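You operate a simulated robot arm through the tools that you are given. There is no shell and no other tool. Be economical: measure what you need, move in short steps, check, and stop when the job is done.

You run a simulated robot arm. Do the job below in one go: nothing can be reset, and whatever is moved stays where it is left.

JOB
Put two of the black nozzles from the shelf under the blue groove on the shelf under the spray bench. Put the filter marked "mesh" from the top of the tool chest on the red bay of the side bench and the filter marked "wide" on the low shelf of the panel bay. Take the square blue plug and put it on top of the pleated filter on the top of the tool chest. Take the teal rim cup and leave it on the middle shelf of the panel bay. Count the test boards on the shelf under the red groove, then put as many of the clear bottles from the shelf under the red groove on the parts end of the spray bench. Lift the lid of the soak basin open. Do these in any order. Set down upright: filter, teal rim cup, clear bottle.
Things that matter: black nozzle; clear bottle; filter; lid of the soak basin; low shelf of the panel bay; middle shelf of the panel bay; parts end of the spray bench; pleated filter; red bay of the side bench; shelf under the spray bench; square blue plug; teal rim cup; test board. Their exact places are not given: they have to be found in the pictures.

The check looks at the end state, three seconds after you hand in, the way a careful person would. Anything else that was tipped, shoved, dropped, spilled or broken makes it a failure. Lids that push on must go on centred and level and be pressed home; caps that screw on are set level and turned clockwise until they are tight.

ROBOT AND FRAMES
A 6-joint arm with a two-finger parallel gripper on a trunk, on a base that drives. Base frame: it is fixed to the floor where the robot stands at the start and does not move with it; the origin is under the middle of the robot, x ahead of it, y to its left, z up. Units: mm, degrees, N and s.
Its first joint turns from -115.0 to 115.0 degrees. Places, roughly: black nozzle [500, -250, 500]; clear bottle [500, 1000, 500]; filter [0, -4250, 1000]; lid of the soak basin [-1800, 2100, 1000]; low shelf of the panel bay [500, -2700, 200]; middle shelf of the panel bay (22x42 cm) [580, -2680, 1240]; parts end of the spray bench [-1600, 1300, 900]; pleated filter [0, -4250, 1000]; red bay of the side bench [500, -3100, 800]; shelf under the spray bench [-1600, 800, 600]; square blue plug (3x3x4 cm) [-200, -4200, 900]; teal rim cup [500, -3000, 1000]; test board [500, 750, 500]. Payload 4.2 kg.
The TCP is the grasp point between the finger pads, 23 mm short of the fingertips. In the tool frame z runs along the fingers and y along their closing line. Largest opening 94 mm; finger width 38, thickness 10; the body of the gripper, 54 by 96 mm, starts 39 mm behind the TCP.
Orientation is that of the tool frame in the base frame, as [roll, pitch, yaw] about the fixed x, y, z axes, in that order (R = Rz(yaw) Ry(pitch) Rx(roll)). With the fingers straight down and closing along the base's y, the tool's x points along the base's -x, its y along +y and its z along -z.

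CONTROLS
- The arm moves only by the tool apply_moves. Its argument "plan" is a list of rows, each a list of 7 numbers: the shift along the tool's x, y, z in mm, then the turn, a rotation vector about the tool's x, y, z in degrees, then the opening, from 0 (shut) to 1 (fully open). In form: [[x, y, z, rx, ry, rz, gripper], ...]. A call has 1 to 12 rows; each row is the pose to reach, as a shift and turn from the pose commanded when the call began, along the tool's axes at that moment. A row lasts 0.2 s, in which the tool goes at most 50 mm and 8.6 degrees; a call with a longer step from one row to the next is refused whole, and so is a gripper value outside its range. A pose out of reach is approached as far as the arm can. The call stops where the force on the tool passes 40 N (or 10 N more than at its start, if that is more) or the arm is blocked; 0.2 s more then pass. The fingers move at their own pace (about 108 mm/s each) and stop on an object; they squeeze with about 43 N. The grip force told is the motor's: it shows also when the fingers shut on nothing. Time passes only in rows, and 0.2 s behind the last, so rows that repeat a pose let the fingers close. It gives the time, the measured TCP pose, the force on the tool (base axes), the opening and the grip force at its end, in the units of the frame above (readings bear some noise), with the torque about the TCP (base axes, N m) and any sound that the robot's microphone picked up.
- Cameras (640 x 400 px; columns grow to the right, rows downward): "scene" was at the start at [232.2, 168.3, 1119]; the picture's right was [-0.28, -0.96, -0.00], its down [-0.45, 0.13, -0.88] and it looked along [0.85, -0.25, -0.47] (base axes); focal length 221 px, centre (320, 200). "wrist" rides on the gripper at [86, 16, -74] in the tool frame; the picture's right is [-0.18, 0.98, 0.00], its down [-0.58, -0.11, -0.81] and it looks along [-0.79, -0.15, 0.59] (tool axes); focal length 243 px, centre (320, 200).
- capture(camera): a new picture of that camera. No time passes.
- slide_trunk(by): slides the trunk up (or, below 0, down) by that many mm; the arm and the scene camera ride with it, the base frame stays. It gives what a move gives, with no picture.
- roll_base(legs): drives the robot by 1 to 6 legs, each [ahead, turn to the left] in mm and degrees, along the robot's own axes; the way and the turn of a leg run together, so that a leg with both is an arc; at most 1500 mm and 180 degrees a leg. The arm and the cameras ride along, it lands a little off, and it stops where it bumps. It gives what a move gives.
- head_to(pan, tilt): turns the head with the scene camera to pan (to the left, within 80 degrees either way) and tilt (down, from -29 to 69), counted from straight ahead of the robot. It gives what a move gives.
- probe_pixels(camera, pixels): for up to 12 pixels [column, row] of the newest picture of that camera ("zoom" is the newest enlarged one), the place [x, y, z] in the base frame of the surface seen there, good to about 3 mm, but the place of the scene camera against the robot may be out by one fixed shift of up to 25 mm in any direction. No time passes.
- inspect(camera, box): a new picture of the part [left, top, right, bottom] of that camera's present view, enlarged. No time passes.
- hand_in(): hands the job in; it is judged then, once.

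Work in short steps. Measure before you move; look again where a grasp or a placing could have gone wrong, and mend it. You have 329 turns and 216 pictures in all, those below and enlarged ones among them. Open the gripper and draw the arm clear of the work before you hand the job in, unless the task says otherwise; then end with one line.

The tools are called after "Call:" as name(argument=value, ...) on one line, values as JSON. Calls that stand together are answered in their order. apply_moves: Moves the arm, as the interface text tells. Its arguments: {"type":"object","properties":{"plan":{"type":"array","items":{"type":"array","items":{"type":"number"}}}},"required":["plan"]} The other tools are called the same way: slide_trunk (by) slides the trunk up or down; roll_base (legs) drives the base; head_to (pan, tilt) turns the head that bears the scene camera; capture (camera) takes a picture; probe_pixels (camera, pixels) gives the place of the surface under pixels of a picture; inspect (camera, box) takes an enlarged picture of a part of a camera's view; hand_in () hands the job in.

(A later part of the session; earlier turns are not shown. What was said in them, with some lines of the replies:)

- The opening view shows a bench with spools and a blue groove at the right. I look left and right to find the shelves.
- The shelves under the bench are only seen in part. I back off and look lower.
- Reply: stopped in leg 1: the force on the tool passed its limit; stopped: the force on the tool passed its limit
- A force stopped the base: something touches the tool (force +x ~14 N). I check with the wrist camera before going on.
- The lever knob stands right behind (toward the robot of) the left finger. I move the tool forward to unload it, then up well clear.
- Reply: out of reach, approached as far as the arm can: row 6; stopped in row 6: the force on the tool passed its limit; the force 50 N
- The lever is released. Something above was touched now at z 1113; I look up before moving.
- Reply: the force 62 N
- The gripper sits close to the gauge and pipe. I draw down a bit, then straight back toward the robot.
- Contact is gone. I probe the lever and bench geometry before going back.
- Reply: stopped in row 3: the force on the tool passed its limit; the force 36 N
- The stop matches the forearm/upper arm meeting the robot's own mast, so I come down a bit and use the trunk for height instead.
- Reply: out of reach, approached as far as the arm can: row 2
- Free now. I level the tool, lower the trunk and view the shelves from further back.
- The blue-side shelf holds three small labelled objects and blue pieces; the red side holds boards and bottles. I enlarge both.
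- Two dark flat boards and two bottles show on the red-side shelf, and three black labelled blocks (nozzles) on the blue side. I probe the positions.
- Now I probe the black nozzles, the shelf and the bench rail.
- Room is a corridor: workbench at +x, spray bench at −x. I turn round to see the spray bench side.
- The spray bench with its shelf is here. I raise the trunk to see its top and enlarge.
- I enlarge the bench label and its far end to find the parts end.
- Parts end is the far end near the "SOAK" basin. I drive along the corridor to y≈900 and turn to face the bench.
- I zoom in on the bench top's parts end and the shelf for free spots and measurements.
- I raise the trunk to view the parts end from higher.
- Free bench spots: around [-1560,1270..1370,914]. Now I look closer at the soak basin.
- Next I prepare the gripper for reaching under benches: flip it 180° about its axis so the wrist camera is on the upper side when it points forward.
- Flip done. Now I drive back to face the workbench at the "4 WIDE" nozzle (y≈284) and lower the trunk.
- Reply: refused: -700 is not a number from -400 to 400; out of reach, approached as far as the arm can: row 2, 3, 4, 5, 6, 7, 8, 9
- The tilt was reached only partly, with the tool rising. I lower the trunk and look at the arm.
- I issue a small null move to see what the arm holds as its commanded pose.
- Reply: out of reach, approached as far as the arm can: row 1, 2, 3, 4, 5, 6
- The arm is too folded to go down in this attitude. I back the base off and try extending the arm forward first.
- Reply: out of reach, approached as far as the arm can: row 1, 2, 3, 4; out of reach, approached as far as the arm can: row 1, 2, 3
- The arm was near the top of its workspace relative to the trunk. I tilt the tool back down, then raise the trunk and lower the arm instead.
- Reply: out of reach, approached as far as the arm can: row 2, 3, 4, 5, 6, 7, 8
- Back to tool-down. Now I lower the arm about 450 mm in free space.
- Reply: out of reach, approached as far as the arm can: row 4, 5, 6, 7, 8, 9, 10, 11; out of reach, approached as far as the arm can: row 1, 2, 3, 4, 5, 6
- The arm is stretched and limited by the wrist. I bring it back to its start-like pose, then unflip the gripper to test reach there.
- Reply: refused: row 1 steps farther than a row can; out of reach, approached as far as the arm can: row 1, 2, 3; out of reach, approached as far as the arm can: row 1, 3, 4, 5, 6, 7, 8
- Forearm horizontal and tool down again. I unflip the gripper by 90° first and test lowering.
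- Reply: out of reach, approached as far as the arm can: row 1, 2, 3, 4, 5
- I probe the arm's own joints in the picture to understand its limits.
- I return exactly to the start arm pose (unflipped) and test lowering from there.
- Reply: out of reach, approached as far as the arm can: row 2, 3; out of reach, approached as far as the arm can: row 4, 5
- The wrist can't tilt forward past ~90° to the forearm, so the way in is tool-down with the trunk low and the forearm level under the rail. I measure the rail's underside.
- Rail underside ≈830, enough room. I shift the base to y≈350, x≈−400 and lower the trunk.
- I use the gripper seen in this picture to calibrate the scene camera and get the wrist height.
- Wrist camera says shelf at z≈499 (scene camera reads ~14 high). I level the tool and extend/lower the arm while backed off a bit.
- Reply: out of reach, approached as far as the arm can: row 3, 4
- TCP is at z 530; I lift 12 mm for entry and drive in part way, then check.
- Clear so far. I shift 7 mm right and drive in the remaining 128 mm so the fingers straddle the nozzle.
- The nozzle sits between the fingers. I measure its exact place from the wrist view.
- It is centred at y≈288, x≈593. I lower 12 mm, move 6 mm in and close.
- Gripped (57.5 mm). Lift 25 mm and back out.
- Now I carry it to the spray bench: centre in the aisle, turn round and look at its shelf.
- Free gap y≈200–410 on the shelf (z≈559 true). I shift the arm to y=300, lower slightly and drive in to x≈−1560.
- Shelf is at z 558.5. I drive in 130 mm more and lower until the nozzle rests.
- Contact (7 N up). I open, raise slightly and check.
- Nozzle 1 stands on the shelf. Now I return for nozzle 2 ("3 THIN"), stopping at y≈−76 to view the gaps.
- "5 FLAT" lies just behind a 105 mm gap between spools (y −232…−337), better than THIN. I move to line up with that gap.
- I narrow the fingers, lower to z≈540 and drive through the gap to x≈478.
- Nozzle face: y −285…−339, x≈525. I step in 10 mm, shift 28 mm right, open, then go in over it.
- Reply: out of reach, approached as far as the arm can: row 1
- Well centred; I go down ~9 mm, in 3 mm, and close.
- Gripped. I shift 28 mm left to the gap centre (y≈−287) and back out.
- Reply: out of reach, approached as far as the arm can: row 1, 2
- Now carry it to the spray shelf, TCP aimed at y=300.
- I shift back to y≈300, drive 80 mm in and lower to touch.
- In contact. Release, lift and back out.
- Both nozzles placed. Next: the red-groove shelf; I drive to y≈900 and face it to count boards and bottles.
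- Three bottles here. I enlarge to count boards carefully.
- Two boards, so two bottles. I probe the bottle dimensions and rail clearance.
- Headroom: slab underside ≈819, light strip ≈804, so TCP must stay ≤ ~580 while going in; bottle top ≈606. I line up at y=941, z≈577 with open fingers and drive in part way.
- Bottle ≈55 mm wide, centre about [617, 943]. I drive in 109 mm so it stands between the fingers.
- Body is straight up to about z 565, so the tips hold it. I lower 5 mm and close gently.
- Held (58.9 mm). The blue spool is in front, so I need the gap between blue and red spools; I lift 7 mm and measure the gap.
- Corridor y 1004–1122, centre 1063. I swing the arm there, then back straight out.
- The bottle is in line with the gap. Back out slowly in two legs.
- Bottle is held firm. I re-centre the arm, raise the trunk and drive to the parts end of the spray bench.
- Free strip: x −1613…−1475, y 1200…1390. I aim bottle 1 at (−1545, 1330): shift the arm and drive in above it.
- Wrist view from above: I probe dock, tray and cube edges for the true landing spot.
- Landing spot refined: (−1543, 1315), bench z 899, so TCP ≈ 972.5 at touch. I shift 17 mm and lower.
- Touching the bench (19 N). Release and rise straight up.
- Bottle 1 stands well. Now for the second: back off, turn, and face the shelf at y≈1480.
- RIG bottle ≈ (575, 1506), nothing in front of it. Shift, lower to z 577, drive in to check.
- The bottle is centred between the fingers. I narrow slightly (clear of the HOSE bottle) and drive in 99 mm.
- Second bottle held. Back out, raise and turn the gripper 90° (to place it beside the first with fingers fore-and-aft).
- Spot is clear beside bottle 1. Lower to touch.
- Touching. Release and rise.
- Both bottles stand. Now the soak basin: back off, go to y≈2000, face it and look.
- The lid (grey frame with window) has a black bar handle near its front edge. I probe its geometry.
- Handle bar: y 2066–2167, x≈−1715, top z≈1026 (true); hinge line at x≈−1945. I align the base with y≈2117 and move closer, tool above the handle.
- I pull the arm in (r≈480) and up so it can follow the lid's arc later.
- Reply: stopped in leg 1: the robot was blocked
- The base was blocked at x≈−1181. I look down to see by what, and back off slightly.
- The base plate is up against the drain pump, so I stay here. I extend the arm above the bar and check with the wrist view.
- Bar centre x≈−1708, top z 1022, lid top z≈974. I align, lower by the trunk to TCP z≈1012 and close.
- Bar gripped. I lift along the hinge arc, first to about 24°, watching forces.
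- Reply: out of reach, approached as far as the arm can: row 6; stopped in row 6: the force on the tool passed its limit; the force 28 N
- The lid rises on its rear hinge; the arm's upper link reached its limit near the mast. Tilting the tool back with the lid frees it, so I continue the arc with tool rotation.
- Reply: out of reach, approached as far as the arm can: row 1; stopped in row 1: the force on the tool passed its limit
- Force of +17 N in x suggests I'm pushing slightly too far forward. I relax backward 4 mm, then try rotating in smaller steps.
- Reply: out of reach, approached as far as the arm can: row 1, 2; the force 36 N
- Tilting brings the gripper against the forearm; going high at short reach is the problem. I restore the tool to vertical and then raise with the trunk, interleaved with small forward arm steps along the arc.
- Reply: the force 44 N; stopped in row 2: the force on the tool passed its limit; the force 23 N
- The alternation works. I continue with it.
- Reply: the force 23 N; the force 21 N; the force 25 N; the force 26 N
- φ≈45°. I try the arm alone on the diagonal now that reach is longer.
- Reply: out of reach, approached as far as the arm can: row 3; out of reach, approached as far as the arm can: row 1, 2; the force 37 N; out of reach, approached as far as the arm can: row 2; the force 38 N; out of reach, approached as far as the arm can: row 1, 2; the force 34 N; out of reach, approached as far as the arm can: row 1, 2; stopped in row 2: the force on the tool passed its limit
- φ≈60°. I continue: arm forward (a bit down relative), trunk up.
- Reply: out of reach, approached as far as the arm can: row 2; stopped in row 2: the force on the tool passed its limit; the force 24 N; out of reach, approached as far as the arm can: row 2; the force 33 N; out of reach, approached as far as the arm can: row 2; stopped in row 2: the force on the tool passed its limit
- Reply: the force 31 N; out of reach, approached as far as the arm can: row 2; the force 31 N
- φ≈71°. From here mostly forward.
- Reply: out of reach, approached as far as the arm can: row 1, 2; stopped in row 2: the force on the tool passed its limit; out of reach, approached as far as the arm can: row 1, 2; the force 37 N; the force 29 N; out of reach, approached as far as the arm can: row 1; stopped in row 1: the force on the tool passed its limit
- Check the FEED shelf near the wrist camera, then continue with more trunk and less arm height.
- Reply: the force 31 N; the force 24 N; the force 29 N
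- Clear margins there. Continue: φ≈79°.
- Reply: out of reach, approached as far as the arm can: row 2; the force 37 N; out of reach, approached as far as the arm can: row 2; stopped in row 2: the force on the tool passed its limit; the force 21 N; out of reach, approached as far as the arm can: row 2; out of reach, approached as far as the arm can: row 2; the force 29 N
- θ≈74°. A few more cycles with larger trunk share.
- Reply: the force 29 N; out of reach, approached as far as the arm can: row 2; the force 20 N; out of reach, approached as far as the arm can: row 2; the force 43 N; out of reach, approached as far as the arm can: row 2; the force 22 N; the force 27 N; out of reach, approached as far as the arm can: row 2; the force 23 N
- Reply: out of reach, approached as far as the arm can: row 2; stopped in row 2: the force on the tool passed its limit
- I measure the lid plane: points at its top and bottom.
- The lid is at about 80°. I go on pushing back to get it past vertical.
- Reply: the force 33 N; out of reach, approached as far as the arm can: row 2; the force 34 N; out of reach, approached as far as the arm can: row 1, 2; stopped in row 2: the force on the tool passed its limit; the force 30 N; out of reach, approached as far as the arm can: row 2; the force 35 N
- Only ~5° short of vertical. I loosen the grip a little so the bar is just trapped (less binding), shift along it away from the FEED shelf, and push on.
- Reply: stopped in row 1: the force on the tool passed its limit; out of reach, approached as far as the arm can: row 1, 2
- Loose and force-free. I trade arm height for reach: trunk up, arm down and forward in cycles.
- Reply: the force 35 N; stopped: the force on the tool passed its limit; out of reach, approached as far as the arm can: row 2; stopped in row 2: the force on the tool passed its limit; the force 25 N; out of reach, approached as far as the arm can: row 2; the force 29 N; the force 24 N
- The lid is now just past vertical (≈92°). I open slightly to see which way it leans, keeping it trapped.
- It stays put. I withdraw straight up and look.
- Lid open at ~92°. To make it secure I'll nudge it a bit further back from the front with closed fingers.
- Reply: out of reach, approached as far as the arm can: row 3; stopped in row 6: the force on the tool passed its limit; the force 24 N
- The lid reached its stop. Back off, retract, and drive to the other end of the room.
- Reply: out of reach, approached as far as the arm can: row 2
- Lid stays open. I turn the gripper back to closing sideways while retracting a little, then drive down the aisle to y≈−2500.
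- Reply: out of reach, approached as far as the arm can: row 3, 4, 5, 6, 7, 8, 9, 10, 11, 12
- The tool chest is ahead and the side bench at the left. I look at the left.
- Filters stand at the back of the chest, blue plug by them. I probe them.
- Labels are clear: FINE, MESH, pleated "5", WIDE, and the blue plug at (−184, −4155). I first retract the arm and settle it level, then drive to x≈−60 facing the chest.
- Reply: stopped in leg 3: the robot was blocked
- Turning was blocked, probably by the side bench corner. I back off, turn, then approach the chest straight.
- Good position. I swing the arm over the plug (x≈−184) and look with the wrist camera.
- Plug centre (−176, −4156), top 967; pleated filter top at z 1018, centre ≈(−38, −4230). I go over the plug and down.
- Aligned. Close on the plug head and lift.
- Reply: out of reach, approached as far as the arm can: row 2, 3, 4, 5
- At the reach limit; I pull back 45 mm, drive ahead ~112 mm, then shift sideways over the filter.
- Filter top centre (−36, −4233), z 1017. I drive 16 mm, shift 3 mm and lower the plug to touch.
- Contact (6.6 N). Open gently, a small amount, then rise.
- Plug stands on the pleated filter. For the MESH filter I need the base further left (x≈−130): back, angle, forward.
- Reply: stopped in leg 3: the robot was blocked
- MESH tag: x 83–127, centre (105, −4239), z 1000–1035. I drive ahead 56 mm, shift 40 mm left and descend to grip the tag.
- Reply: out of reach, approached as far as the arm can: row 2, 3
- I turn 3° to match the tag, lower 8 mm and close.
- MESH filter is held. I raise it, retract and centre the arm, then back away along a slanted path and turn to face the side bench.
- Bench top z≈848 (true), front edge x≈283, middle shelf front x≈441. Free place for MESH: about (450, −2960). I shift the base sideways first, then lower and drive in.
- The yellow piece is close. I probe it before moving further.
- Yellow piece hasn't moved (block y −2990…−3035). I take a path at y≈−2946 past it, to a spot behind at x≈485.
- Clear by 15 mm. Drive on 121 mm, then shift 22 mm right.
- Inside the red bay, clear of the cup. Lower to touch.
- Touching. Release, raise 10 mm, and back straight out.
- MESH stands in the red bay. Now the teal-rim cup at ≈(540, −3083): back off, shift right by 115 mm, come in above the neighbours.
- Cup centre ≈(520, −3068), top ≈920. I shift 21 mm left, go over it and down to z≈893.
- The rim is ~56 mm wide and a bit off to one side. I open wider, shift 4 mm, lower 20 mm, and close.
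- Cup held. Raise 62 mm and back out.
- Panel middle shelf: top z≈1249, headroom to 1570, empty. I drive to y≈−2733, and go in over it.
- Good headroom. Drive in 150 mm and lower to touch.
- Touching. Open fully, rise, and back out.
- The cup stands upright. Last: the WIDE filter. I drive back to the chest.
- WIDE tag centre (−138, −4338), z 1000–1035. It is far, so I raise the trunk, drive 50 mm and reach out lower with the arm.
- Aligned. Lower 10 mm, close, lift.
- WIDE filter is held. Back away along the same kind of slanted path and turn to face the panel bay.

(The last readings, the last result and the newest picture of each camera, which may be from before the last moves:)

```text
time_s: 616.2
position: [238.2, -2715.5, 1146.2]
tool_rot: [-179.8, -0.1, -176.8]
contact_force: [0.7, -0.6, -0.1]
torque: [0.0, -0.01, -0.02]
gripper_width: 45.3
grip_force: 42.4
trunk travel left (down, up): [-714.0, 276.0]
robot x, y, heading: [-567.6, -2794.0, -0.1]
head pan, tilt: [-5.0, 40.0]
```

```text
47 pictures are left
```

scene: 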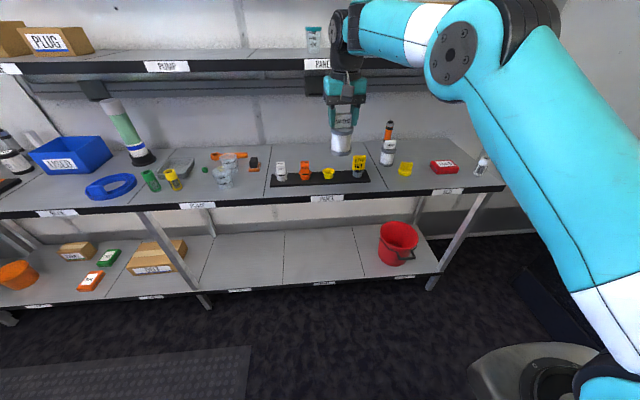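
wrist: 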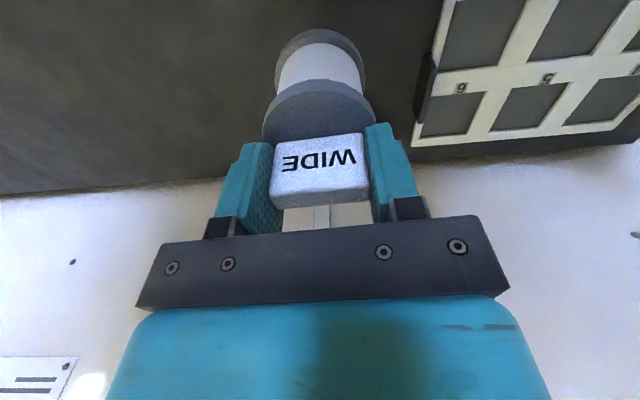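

I back off 110 mm for clearance, lower the trunk fully, and then lower the arm.

Call:
roll_base(legs=[[-110, 0]])

Call:
slide_trunk(by=-400)

Call:
slide_trunk(by=-310)

Call:
apply_moves(plan=[[-4, 0, 30, 0, 0, 0, 0.3], [-8, 0, 60, 0, 0, 0, 0.3], [-10, 0, 85, 0, 0, 0, 0.3], [-10, 0, 85, 0, 0, 0, 0.3]])

Call:
capture(camera="scene")

```text
time_s: 617.4
position: [126.2, -2715.4, 1145.9]
tool_rot: [-179.9, -0.1, -176.8]
contact_force: [-1.4, -0.3, -1.6]
torque: [0.03, 0.02, 0.0]
gripper_width: 45.2
grip_force: 43.1
trunk travel left (down, up): [-714.0, 276.0]
robot x, y, heading: [-676.6, -2791.8, 0.0]
head pan, tilt: [-5.0, 40.0]
```

```text
time_s: 621.3
position: [127.7, -2715.3, 746.2]
tool_rot: [-179.9, -0.1, -176.7]
contact_force: [0.1, 0.1, -0.6]
torque: [0.0, -0.03, -0.02]
gripper_width: 45.1
grip_force: 42.7
trunk travel left (down, up): [-314.0, 676.0]
robot x, y, heading: [-676.1, -2791.9, -0.2]
head pan, tilt: [-5.0, 40.0]
```

```text
time_s: 624.3
position: [127.6, -2715.0, 437.0]
tool_rot: [-179.8, -0.1, -176.8]
contact_force: [-0.2, -0.2, -0.6]
torque: [0.0, -0.03, -0.01]
gripper_width: 45.1
grip_force: 42.9
trunk travel left (down, up): [-4.0, 986.0]
robot x, y, heading: [-675.7, -2791.6, 0.1]
head pan, tilt: [-5.0, 40.0]
```

```text
time_s: 625.3
position: [137.0, -2714.2, 349.9]
tool_rot: [-179.9, -0.1, -176.8]
contact_force: [0.1, 0.4, -0.2]
torque: [0.01, 0.01, 0.0]
gripper_width: 45.3
grip_force: 42.6
trunk travel left (down, up): [-4.0, 986.0]
robot x, y, heading: [-679.0, -2789.6, -0.2]
head pan, tilt: [-5.0, 40.0]
```

```text
46 pictures are left
```

scene: 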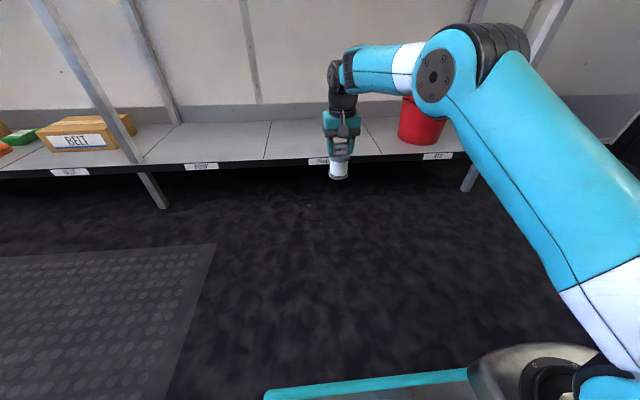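

Filter bottom ≈252, shelf ≈219. I drive in 250 mm and check.

Call:
roll_base(legs=[[250, 0]])

Call:
capture(camera="wrist")

Call:
probe_pixels(camera="wrist", pixels=[[150, 150], [450, 150], [200, 60], [450, 60], [150, 200], [500, 200]])

```text
time_s: 627.2
position: [387.3, -2712.6, 352.1]
tool_rot: [-179.9, -0.1, -176.6]
contact_force: [0.0, 0.5, -0.5]
torque: [0.01, 0.02, -0.02]
gripper_width: 45.2
grip_force: 43.1
trunk travel left (down, up): [-4.0, 986.0]
robot x, y, heading: [-427.8, -2792.9, 0.1]
head pan, tilt: [-5.0, 40.0]
```

```text
45 pictures are left
```

wrist: 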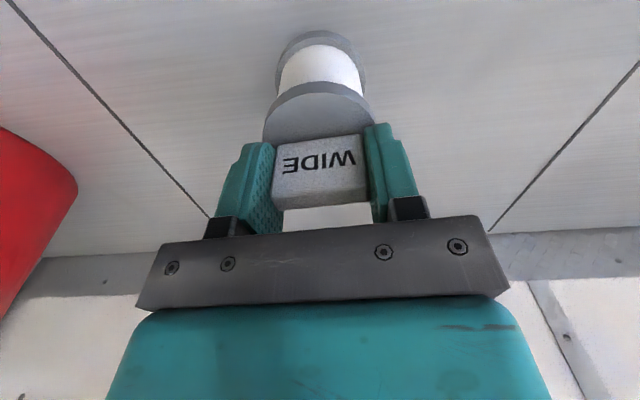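

```text
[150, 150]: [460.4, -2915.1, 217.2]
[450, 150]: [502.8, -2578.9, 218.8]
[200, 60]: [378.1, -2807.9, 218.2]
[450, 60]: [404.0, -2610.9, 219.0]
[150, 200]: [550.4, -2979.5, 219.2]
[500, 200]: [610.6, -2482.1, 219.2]
```

Between the bay lines, shelf z 218.5. Drive in 85 mm, then lower with the arm.

Call:
roll_base(legs=[[85, 0]])

Call:
apply_moves(plan=[[0, 0, 10, 0, 0, 0, 0.3], [0, 0, 20, 0, 0, 0, 0.3], [0, 0, 28, 0, 0, 0, 0.3], [0, 0, 32, 0, 0, 0, 0.3]])

```text
time_s: 628.2
position: [472.8, -2713.9, 350.5]
tool_rot: [-180.0, 0.0, -176.6]
contact_force: [0.2, -0.8, -1.4]
torque: [-0.02, 0.03, 0.01]
gripper_width: 45.6
grip_force: 43.0
trunk travel left (down, up): [-4.0, 986.0]
robot x, y, heading: [-336.5, -2793.2, 0.1]
head pan, tilt: [-5.0, 40.0]
```

```text
time_s: 629.2
position: [473.5, -2713.1, 319.0]
tool_rot: [-179.9, -0.1, -176.5]
contact_force: [-0.3, 0.4, -0.8]
torque: [0.02, -0.02, 0.04]
gripper_width: 45.1
grip_force: 43.2
trunk travel left (down, up): [-4.0, 986.0]
robot x, y, heading: [-338.3, -2791.9, -0.0]
head pan, tilt: [-5.0, 40.0]
```

Call:
slide_trunk(by=-2)

Call:
slide_trunk(by=-1.5)

Call:
apply_moves(plan=[[0, 0, 1.5, 0, 0, 0, 0.3], [0, 0, 1.5, 0, 0, 0, 0.3]])

```text
time_s: 629.8
position: [472.9, -2712.4, 316.9]
tool_rot: [-180.0, -0.1, -176.5]
contact_force: [-0.2, -0.2, -0.5]
torque: [0.03, 0.02, 0.01]
gripper_width: 45.0
grip_force: 43.0
trunk travel left (down, up): [-2.0, 988.0]
robot x, y, heading: [-343.0, -2789.1, 0.1]
head pan, tilt: [-5.0, 40.0]
```

```text
time_s: 630.3
position: [473.9, -2713.3, 316.9]
tool_rot: [-179.9, 0.0, -176.6]
contact_force: [-0.5, -0.4, 2.0]
torque: [0.03, 0.14, 0.04]
gripper_width: 45.1
grip_force: 42.2
trunk travel left (down, up): [0.0, 990.0]
robot x, y, heading: [-338.6, -2792.9, 0.2]
head pan, tilt: [-5.0, 40.0]
```

```text
time_s: 630.9
position: [473.4, -2713.6, 317.5]
tool_rot: [-179.8, 0.1, -176.5]
contact_force: [-3.2, -2.2, 17.4]
torque: [0.0, 0.6, 0.03]
gripper_width: 45.2
grip_force: 43.2
trunk travel left (down, up): [0.0, 990.0]
robot x, y, heading: [-341.8, -2794.1, -0.0]
head pan, tilt: [-5.0, 40.0]
```

Touching (17 N). Release, rise well clear of the tag (plenty of headroom), back out, and look.

Call:
apply_moves(plan=[[0, 0, 0, 0, 0, 0, 0.6], [0, 0, 0, 0, 0, 0, 0.7], [0, 0, 0, 0, 0, 0, 0.7]])

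Call:
slide_trunk(by=80)

Call:
roll_base(legs=[[-420, 0]])

Call:
head_to(pan=0, tilt=25)

Call:
capture(camera="scene")

```text
time_s: 631.7
position: [472.6, -2712.8, 314.3]
tool_rot: [-179.9, -0.2, -176.6]
contact_force: [0.0, -0.7, 0.9]
torque: [0.02, -0.01, 0.03]
gripper_width: 65.9
grip_force: 0.1
trunk travel left (down, up): [0.0, 990.0]
robot x, y, heading: [-344.6, -2795.8, -0.2]
head pan, tilt: [-5.0, 40.0]
```

```text
time_s: 632.8
position: [473.1, -2713.3, 394.7]
tool_rot: [-179.9, 0.0, -176.6]
contact_force: [-0.3, 0.1, 0.8]
torque: [0.0, -0.02, 0.03]
gripper_width: 65.8
grip_force: 0.0
trunk travel left (down, up): [-80.0, 910.0]
robot x, y, heading: [-343.6, -2798.7, 0.2]
head pan, tilt: [-5.0, 40.0]
```

```text
time_s: 635.4
position: [51.5, -2713.0, 393.8]
tool_rot: [-179.9, -0.2, -176.6]
contact_force: [-0.2, -0.3, -0.3]
torque: [-0.03, 0.01, -0.02]
gripper_width: 65.7
grip_force: 0.0
trunk travel left (down, up): [-80.0, 910.0]
robot x, y, heading: [-762.7, -2788.4, 0.0]
head pan, tilt: [-5.0, 40.0]
```

```text
time_s: 636.2
position: [51.2, -2713.0, 394.0]
tool_rot: [-180.0, -0.1, -176.6]
contact_force: [0.0, -1.1, -0.6]
torque: [-0.02, 0.02, 0.0]
gripper_width: 65.7
grip_force: 0.1
trunk travel left (down, up): [-80.0, 910.0]
robot x, y, heading: [-760.3, -2793.2, 0.3]
head pan, tilt: [0.0, 25.0]
```

```text
44 pictures are left
```

scene: 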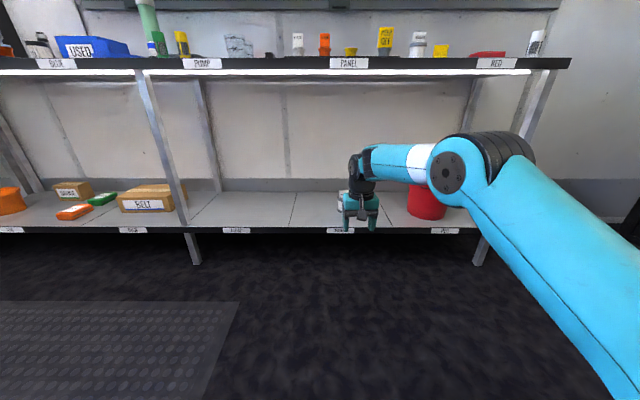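

Call:
inspect(camera="scene", box=[270, 150, 430, 250])

Call:
slide_trunk(by=360)

Call:
head_to(pan=-15, tilt=20)

Call:
capture(camera="scene")

```text
4.00 times, centred on (350, 200) of scene
```

zoom: 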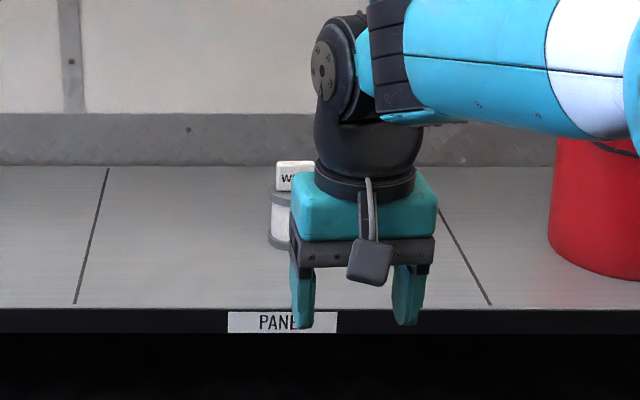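

```text
time_s: 639.7
position: [51.1, -2713.4, 754.7]
tool_rot: [-179.9, 0.0, -176.5]
contact_force: [0.3, -0.6, 0.8]
torque: [0.0, -0.03, 0.01]
gripper_width: 66.0
grip_force: 0.2
trunk travel left (down, up): [-440.0, 550.0]
robot x, y, heading: [-761.4, -2792.2, -0.3]
head pan, tilt: [0.0, 25.0]
```

```text
time_s: 640.5
position: [52.0, -2711.2, 754.2]
tool_rot: [-179.9, -0.1, -176.6]
contact_force: [0.2, 0.0, -0.3]
torque: [-0.02, 0.02, 0.0]
gripper_width: 65.7
grip_force: 0.1
trunk travel left (down, up): [-440.0, 550.0]
robot x, y, heading: [-761.7, -2792.5, -0.0]
head pan, tilt: [-15.0, 20.0]
```

```text
42 pictures are left
```

scene: 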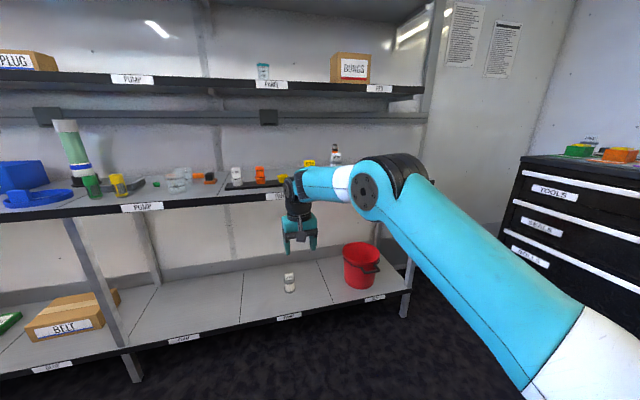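

Everything here is placed. Lastly I check the blue lever that I brushed at the start: retract the arm and drive there.

Call:
apply_moves(plan=[[0, 0, -40, 0, 0, 0, 0.5], [10, 0, -80, 0, 0, 0, 0.5], [30, 0, -120, 0, 0, 0, 0.5], [60, 0, -155, 0, 0, 0, 0.5], [90, 0, -190, 0, 0, 0, 0.5], [120, 0, -220, 0, 0, 0, 0.5], [150, 0, -240, 0, 0, 0, 0.5], [180, 0, -250, 0, 0, 0, 0.5]])

Call:
roll_base(legs=[[0, 90], [1400, 0], [1390, 0], [0, -90]])

Call:
head_to(pan=-16.2, tilt=20)

Call:
capture(camera="scene")

```text
time_s: 642.3
position: [-129.0, -2721.5, 1003.3]
tool_rot: [-180.0, -0.1, -176.5]
contact_force: [0.6, 0.0, -0.5]
torque: [0.02, 0.03, -0.01]
gripper_width: 47.0
grip_force: 0.1
trunk travel left (down, up): [-440.0, 550.0]
robot x, y, heading: [-764.0, -2793.2, -0.1]
head pan, tilt: [-15.0, 20.0]
```

```text
time_s: 663.4
position: [-95.1, 77.9, 1002.5]
tool_rot: [-179.9, -0.1, -176.5]
contact_force: [-0.7, 0.4, -0.3]
torque: [-0.03, 0.0, 0.02]
gripper_width: 47.1
grip_force: 0.0
trunk travel left (down, up): [-440.0, 550.0]
robot x, y, heading: [-728.3, 4.0, -0.0]
head pan, tilt: [-15.0, 20.0]
```

```text
time_s: 664.0
position: [-95.6, 77.5, 1003.0]
tool_rot: [-179.9, 0.0, -176.5]
contact_force: [-0.7, -0.6, -0.3]
torque: [-0.04, 0.0, 0.02]
gripper_width: 47.1
grip_force: 0.1
trunk travel left (down, up): [-440.0, 550.0]
robot x, y, heading: [-728.9, 5.1, 0.3]
head pan, tilt: [-16.2, 20.0]
```

```text
41 pictures are left
```

scene: 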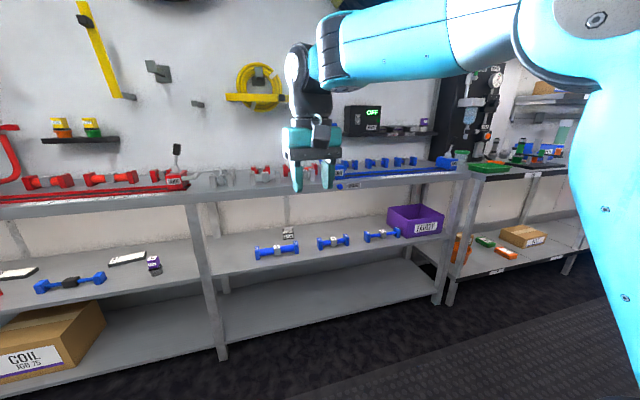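

The gripper hides the lever; I turn the base left a bit and look past it.

Call:
roll_base(legs=[[250, 0], [0, 40]])

Call:
head_to(pan=-62, tilt=15)

Call:
capture(camera="scene")

```text
time_s: 667.7
position: [-34.9, 465.6, 1002.9]
tool_rot: [-179.9, 0.0, -136.8]
contact_force: [-0.1, -0.1, -0.8]
torque: [-0.02, -0.01, 0.0]
gripper_width: 47.0
grip_force: 0.1
trunk travel left (down, up): [-440.0, 550.0]
robot x, y, heading: [-479.7, 9.3, 39.8]
head pan, tilt: [-16.2, 20.0]
```

```text
time_s: 668.9
position: [-34.8, 466.5, 1003.2]
tool_rot: [-179.9, -0.1, -137.0]
contact_force: [0.1, 0.4, -0.5]
torque: [0.01, -0.02, 0.01]
gripper_width: 46.7
grip_force: 0.0
trunk travel left (down, up): [-440.0, 550.0]
robot x, y, heading: [-480.5, 8.8, 39.5]
head pan, tilt: [-62.0, 15.0]
```

```text
40 pictures are left
```

scene: 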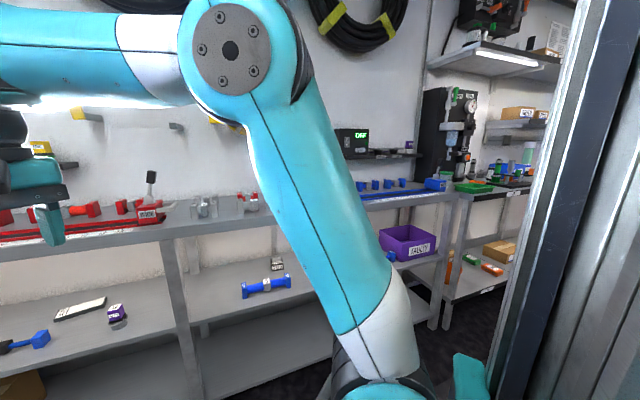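

Call:
roll_base(legs=[[0, -90]])

Call:
head_to(pan=38, tilt=15)

Call:
capture(camera="scene")

Call:
inspect(camera="scene", box=[250, 100, 450, 240])

```text
time_s: 673.1
position: [-19.6, -435.6, 1002.9]
tool_rot: [-180.0, -0.2, 133.1]
contact_force: [-0.5, 0.8, 0.1]
torque: [0.0, -0.01, 0.03]
gripper_width: 47.1
grip_force: 0.1
trunk travel left (down, up): [-440.0, 550.0]
robot x, y, heading: [-477.8, 8.7, -50.1]
head pan, tilt: [-62.0, 15.0]
```

```text
time_s: 674.8
position: [-20.1, -436.2, 1004.2]
tool_rot: [-179.8, -0.2, 133.1]
contact_force: [0.8, -1.0, -0.3]
torque: [0.01, -0.02, 0.0]
gripper_width: 47.0
grip_force: 0.0
trunk travel left (down, up): [-440.0, 550.0]
robot x, y, heading: [-479.0, 11.6, -50.1]
head pan, tilt: [38.0, 15.0]
```

```text
39 pictures are left
```

scene: 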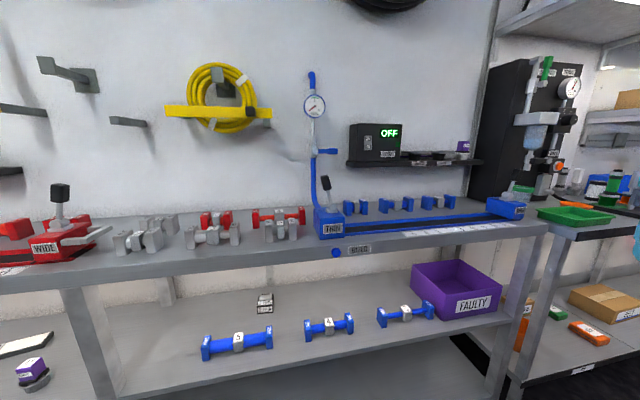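

```text
2.86 times, centred on (350, 170) of scene
```

zoom: 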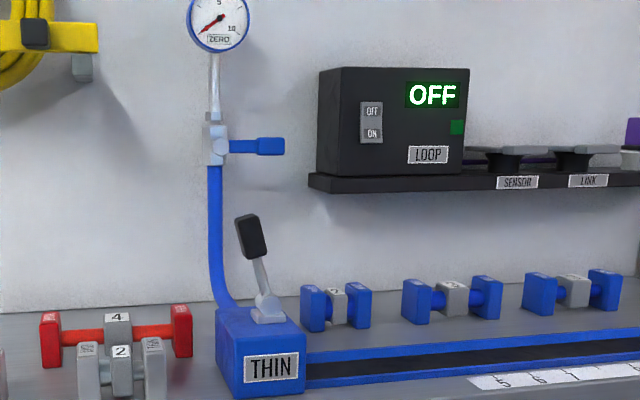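

Call:
probe_pixels(camera="zoom", pixels=[[250, 237], [245, 218], [256, 255], [262, 280], [268, 312], [244, 148], [270, 147], [275, 365]])

```text
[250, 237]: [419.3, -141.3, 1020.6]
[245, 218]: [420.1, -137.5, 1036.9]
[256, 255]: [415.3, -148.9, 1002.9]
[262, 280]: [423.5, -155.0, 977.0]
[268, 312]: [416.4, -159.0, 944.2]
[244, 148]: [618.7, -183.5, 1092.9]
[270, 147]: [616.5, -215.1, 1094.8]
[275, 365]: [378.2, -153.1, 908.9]
```

The lever's knob and foot project to the same pixels as in the very first picture (knob ≈(511,170) vs (508,168)), so it is unchanged. All jobs are done, and the gripper is empty, open and clear, so I hand in.

Call:
apply_moves(plan=[[0, 0, 0, 0, 0, 0, 1], [0, 0, 0, 0, 0, 0, 1]])

Call:
hand_in()

```text
time_s: 675.4
position: [-19.1, -435.9, 1003.8]
tool_rot: [-179.9, -0.1, 133.2]
contact_force: [-0.9, 0.9, 0.5]
torque: [-0.01, 0.0, -0.01]
gripper_width: 94.3
grip_force: 0.1
trunk travel left (down, up): [-440.0, 550.0]
robot x, y, heading: [-478.5, 11.7, -50.3]
head pan, tilt: [38.0, 15.0]
```

```text
The job is handed in.
```

I finished every part of the job and handed it in: two nozzles, both filters, the plug, the cup, two clear bottles (for the two test boards I counted) and the soak basin lid.
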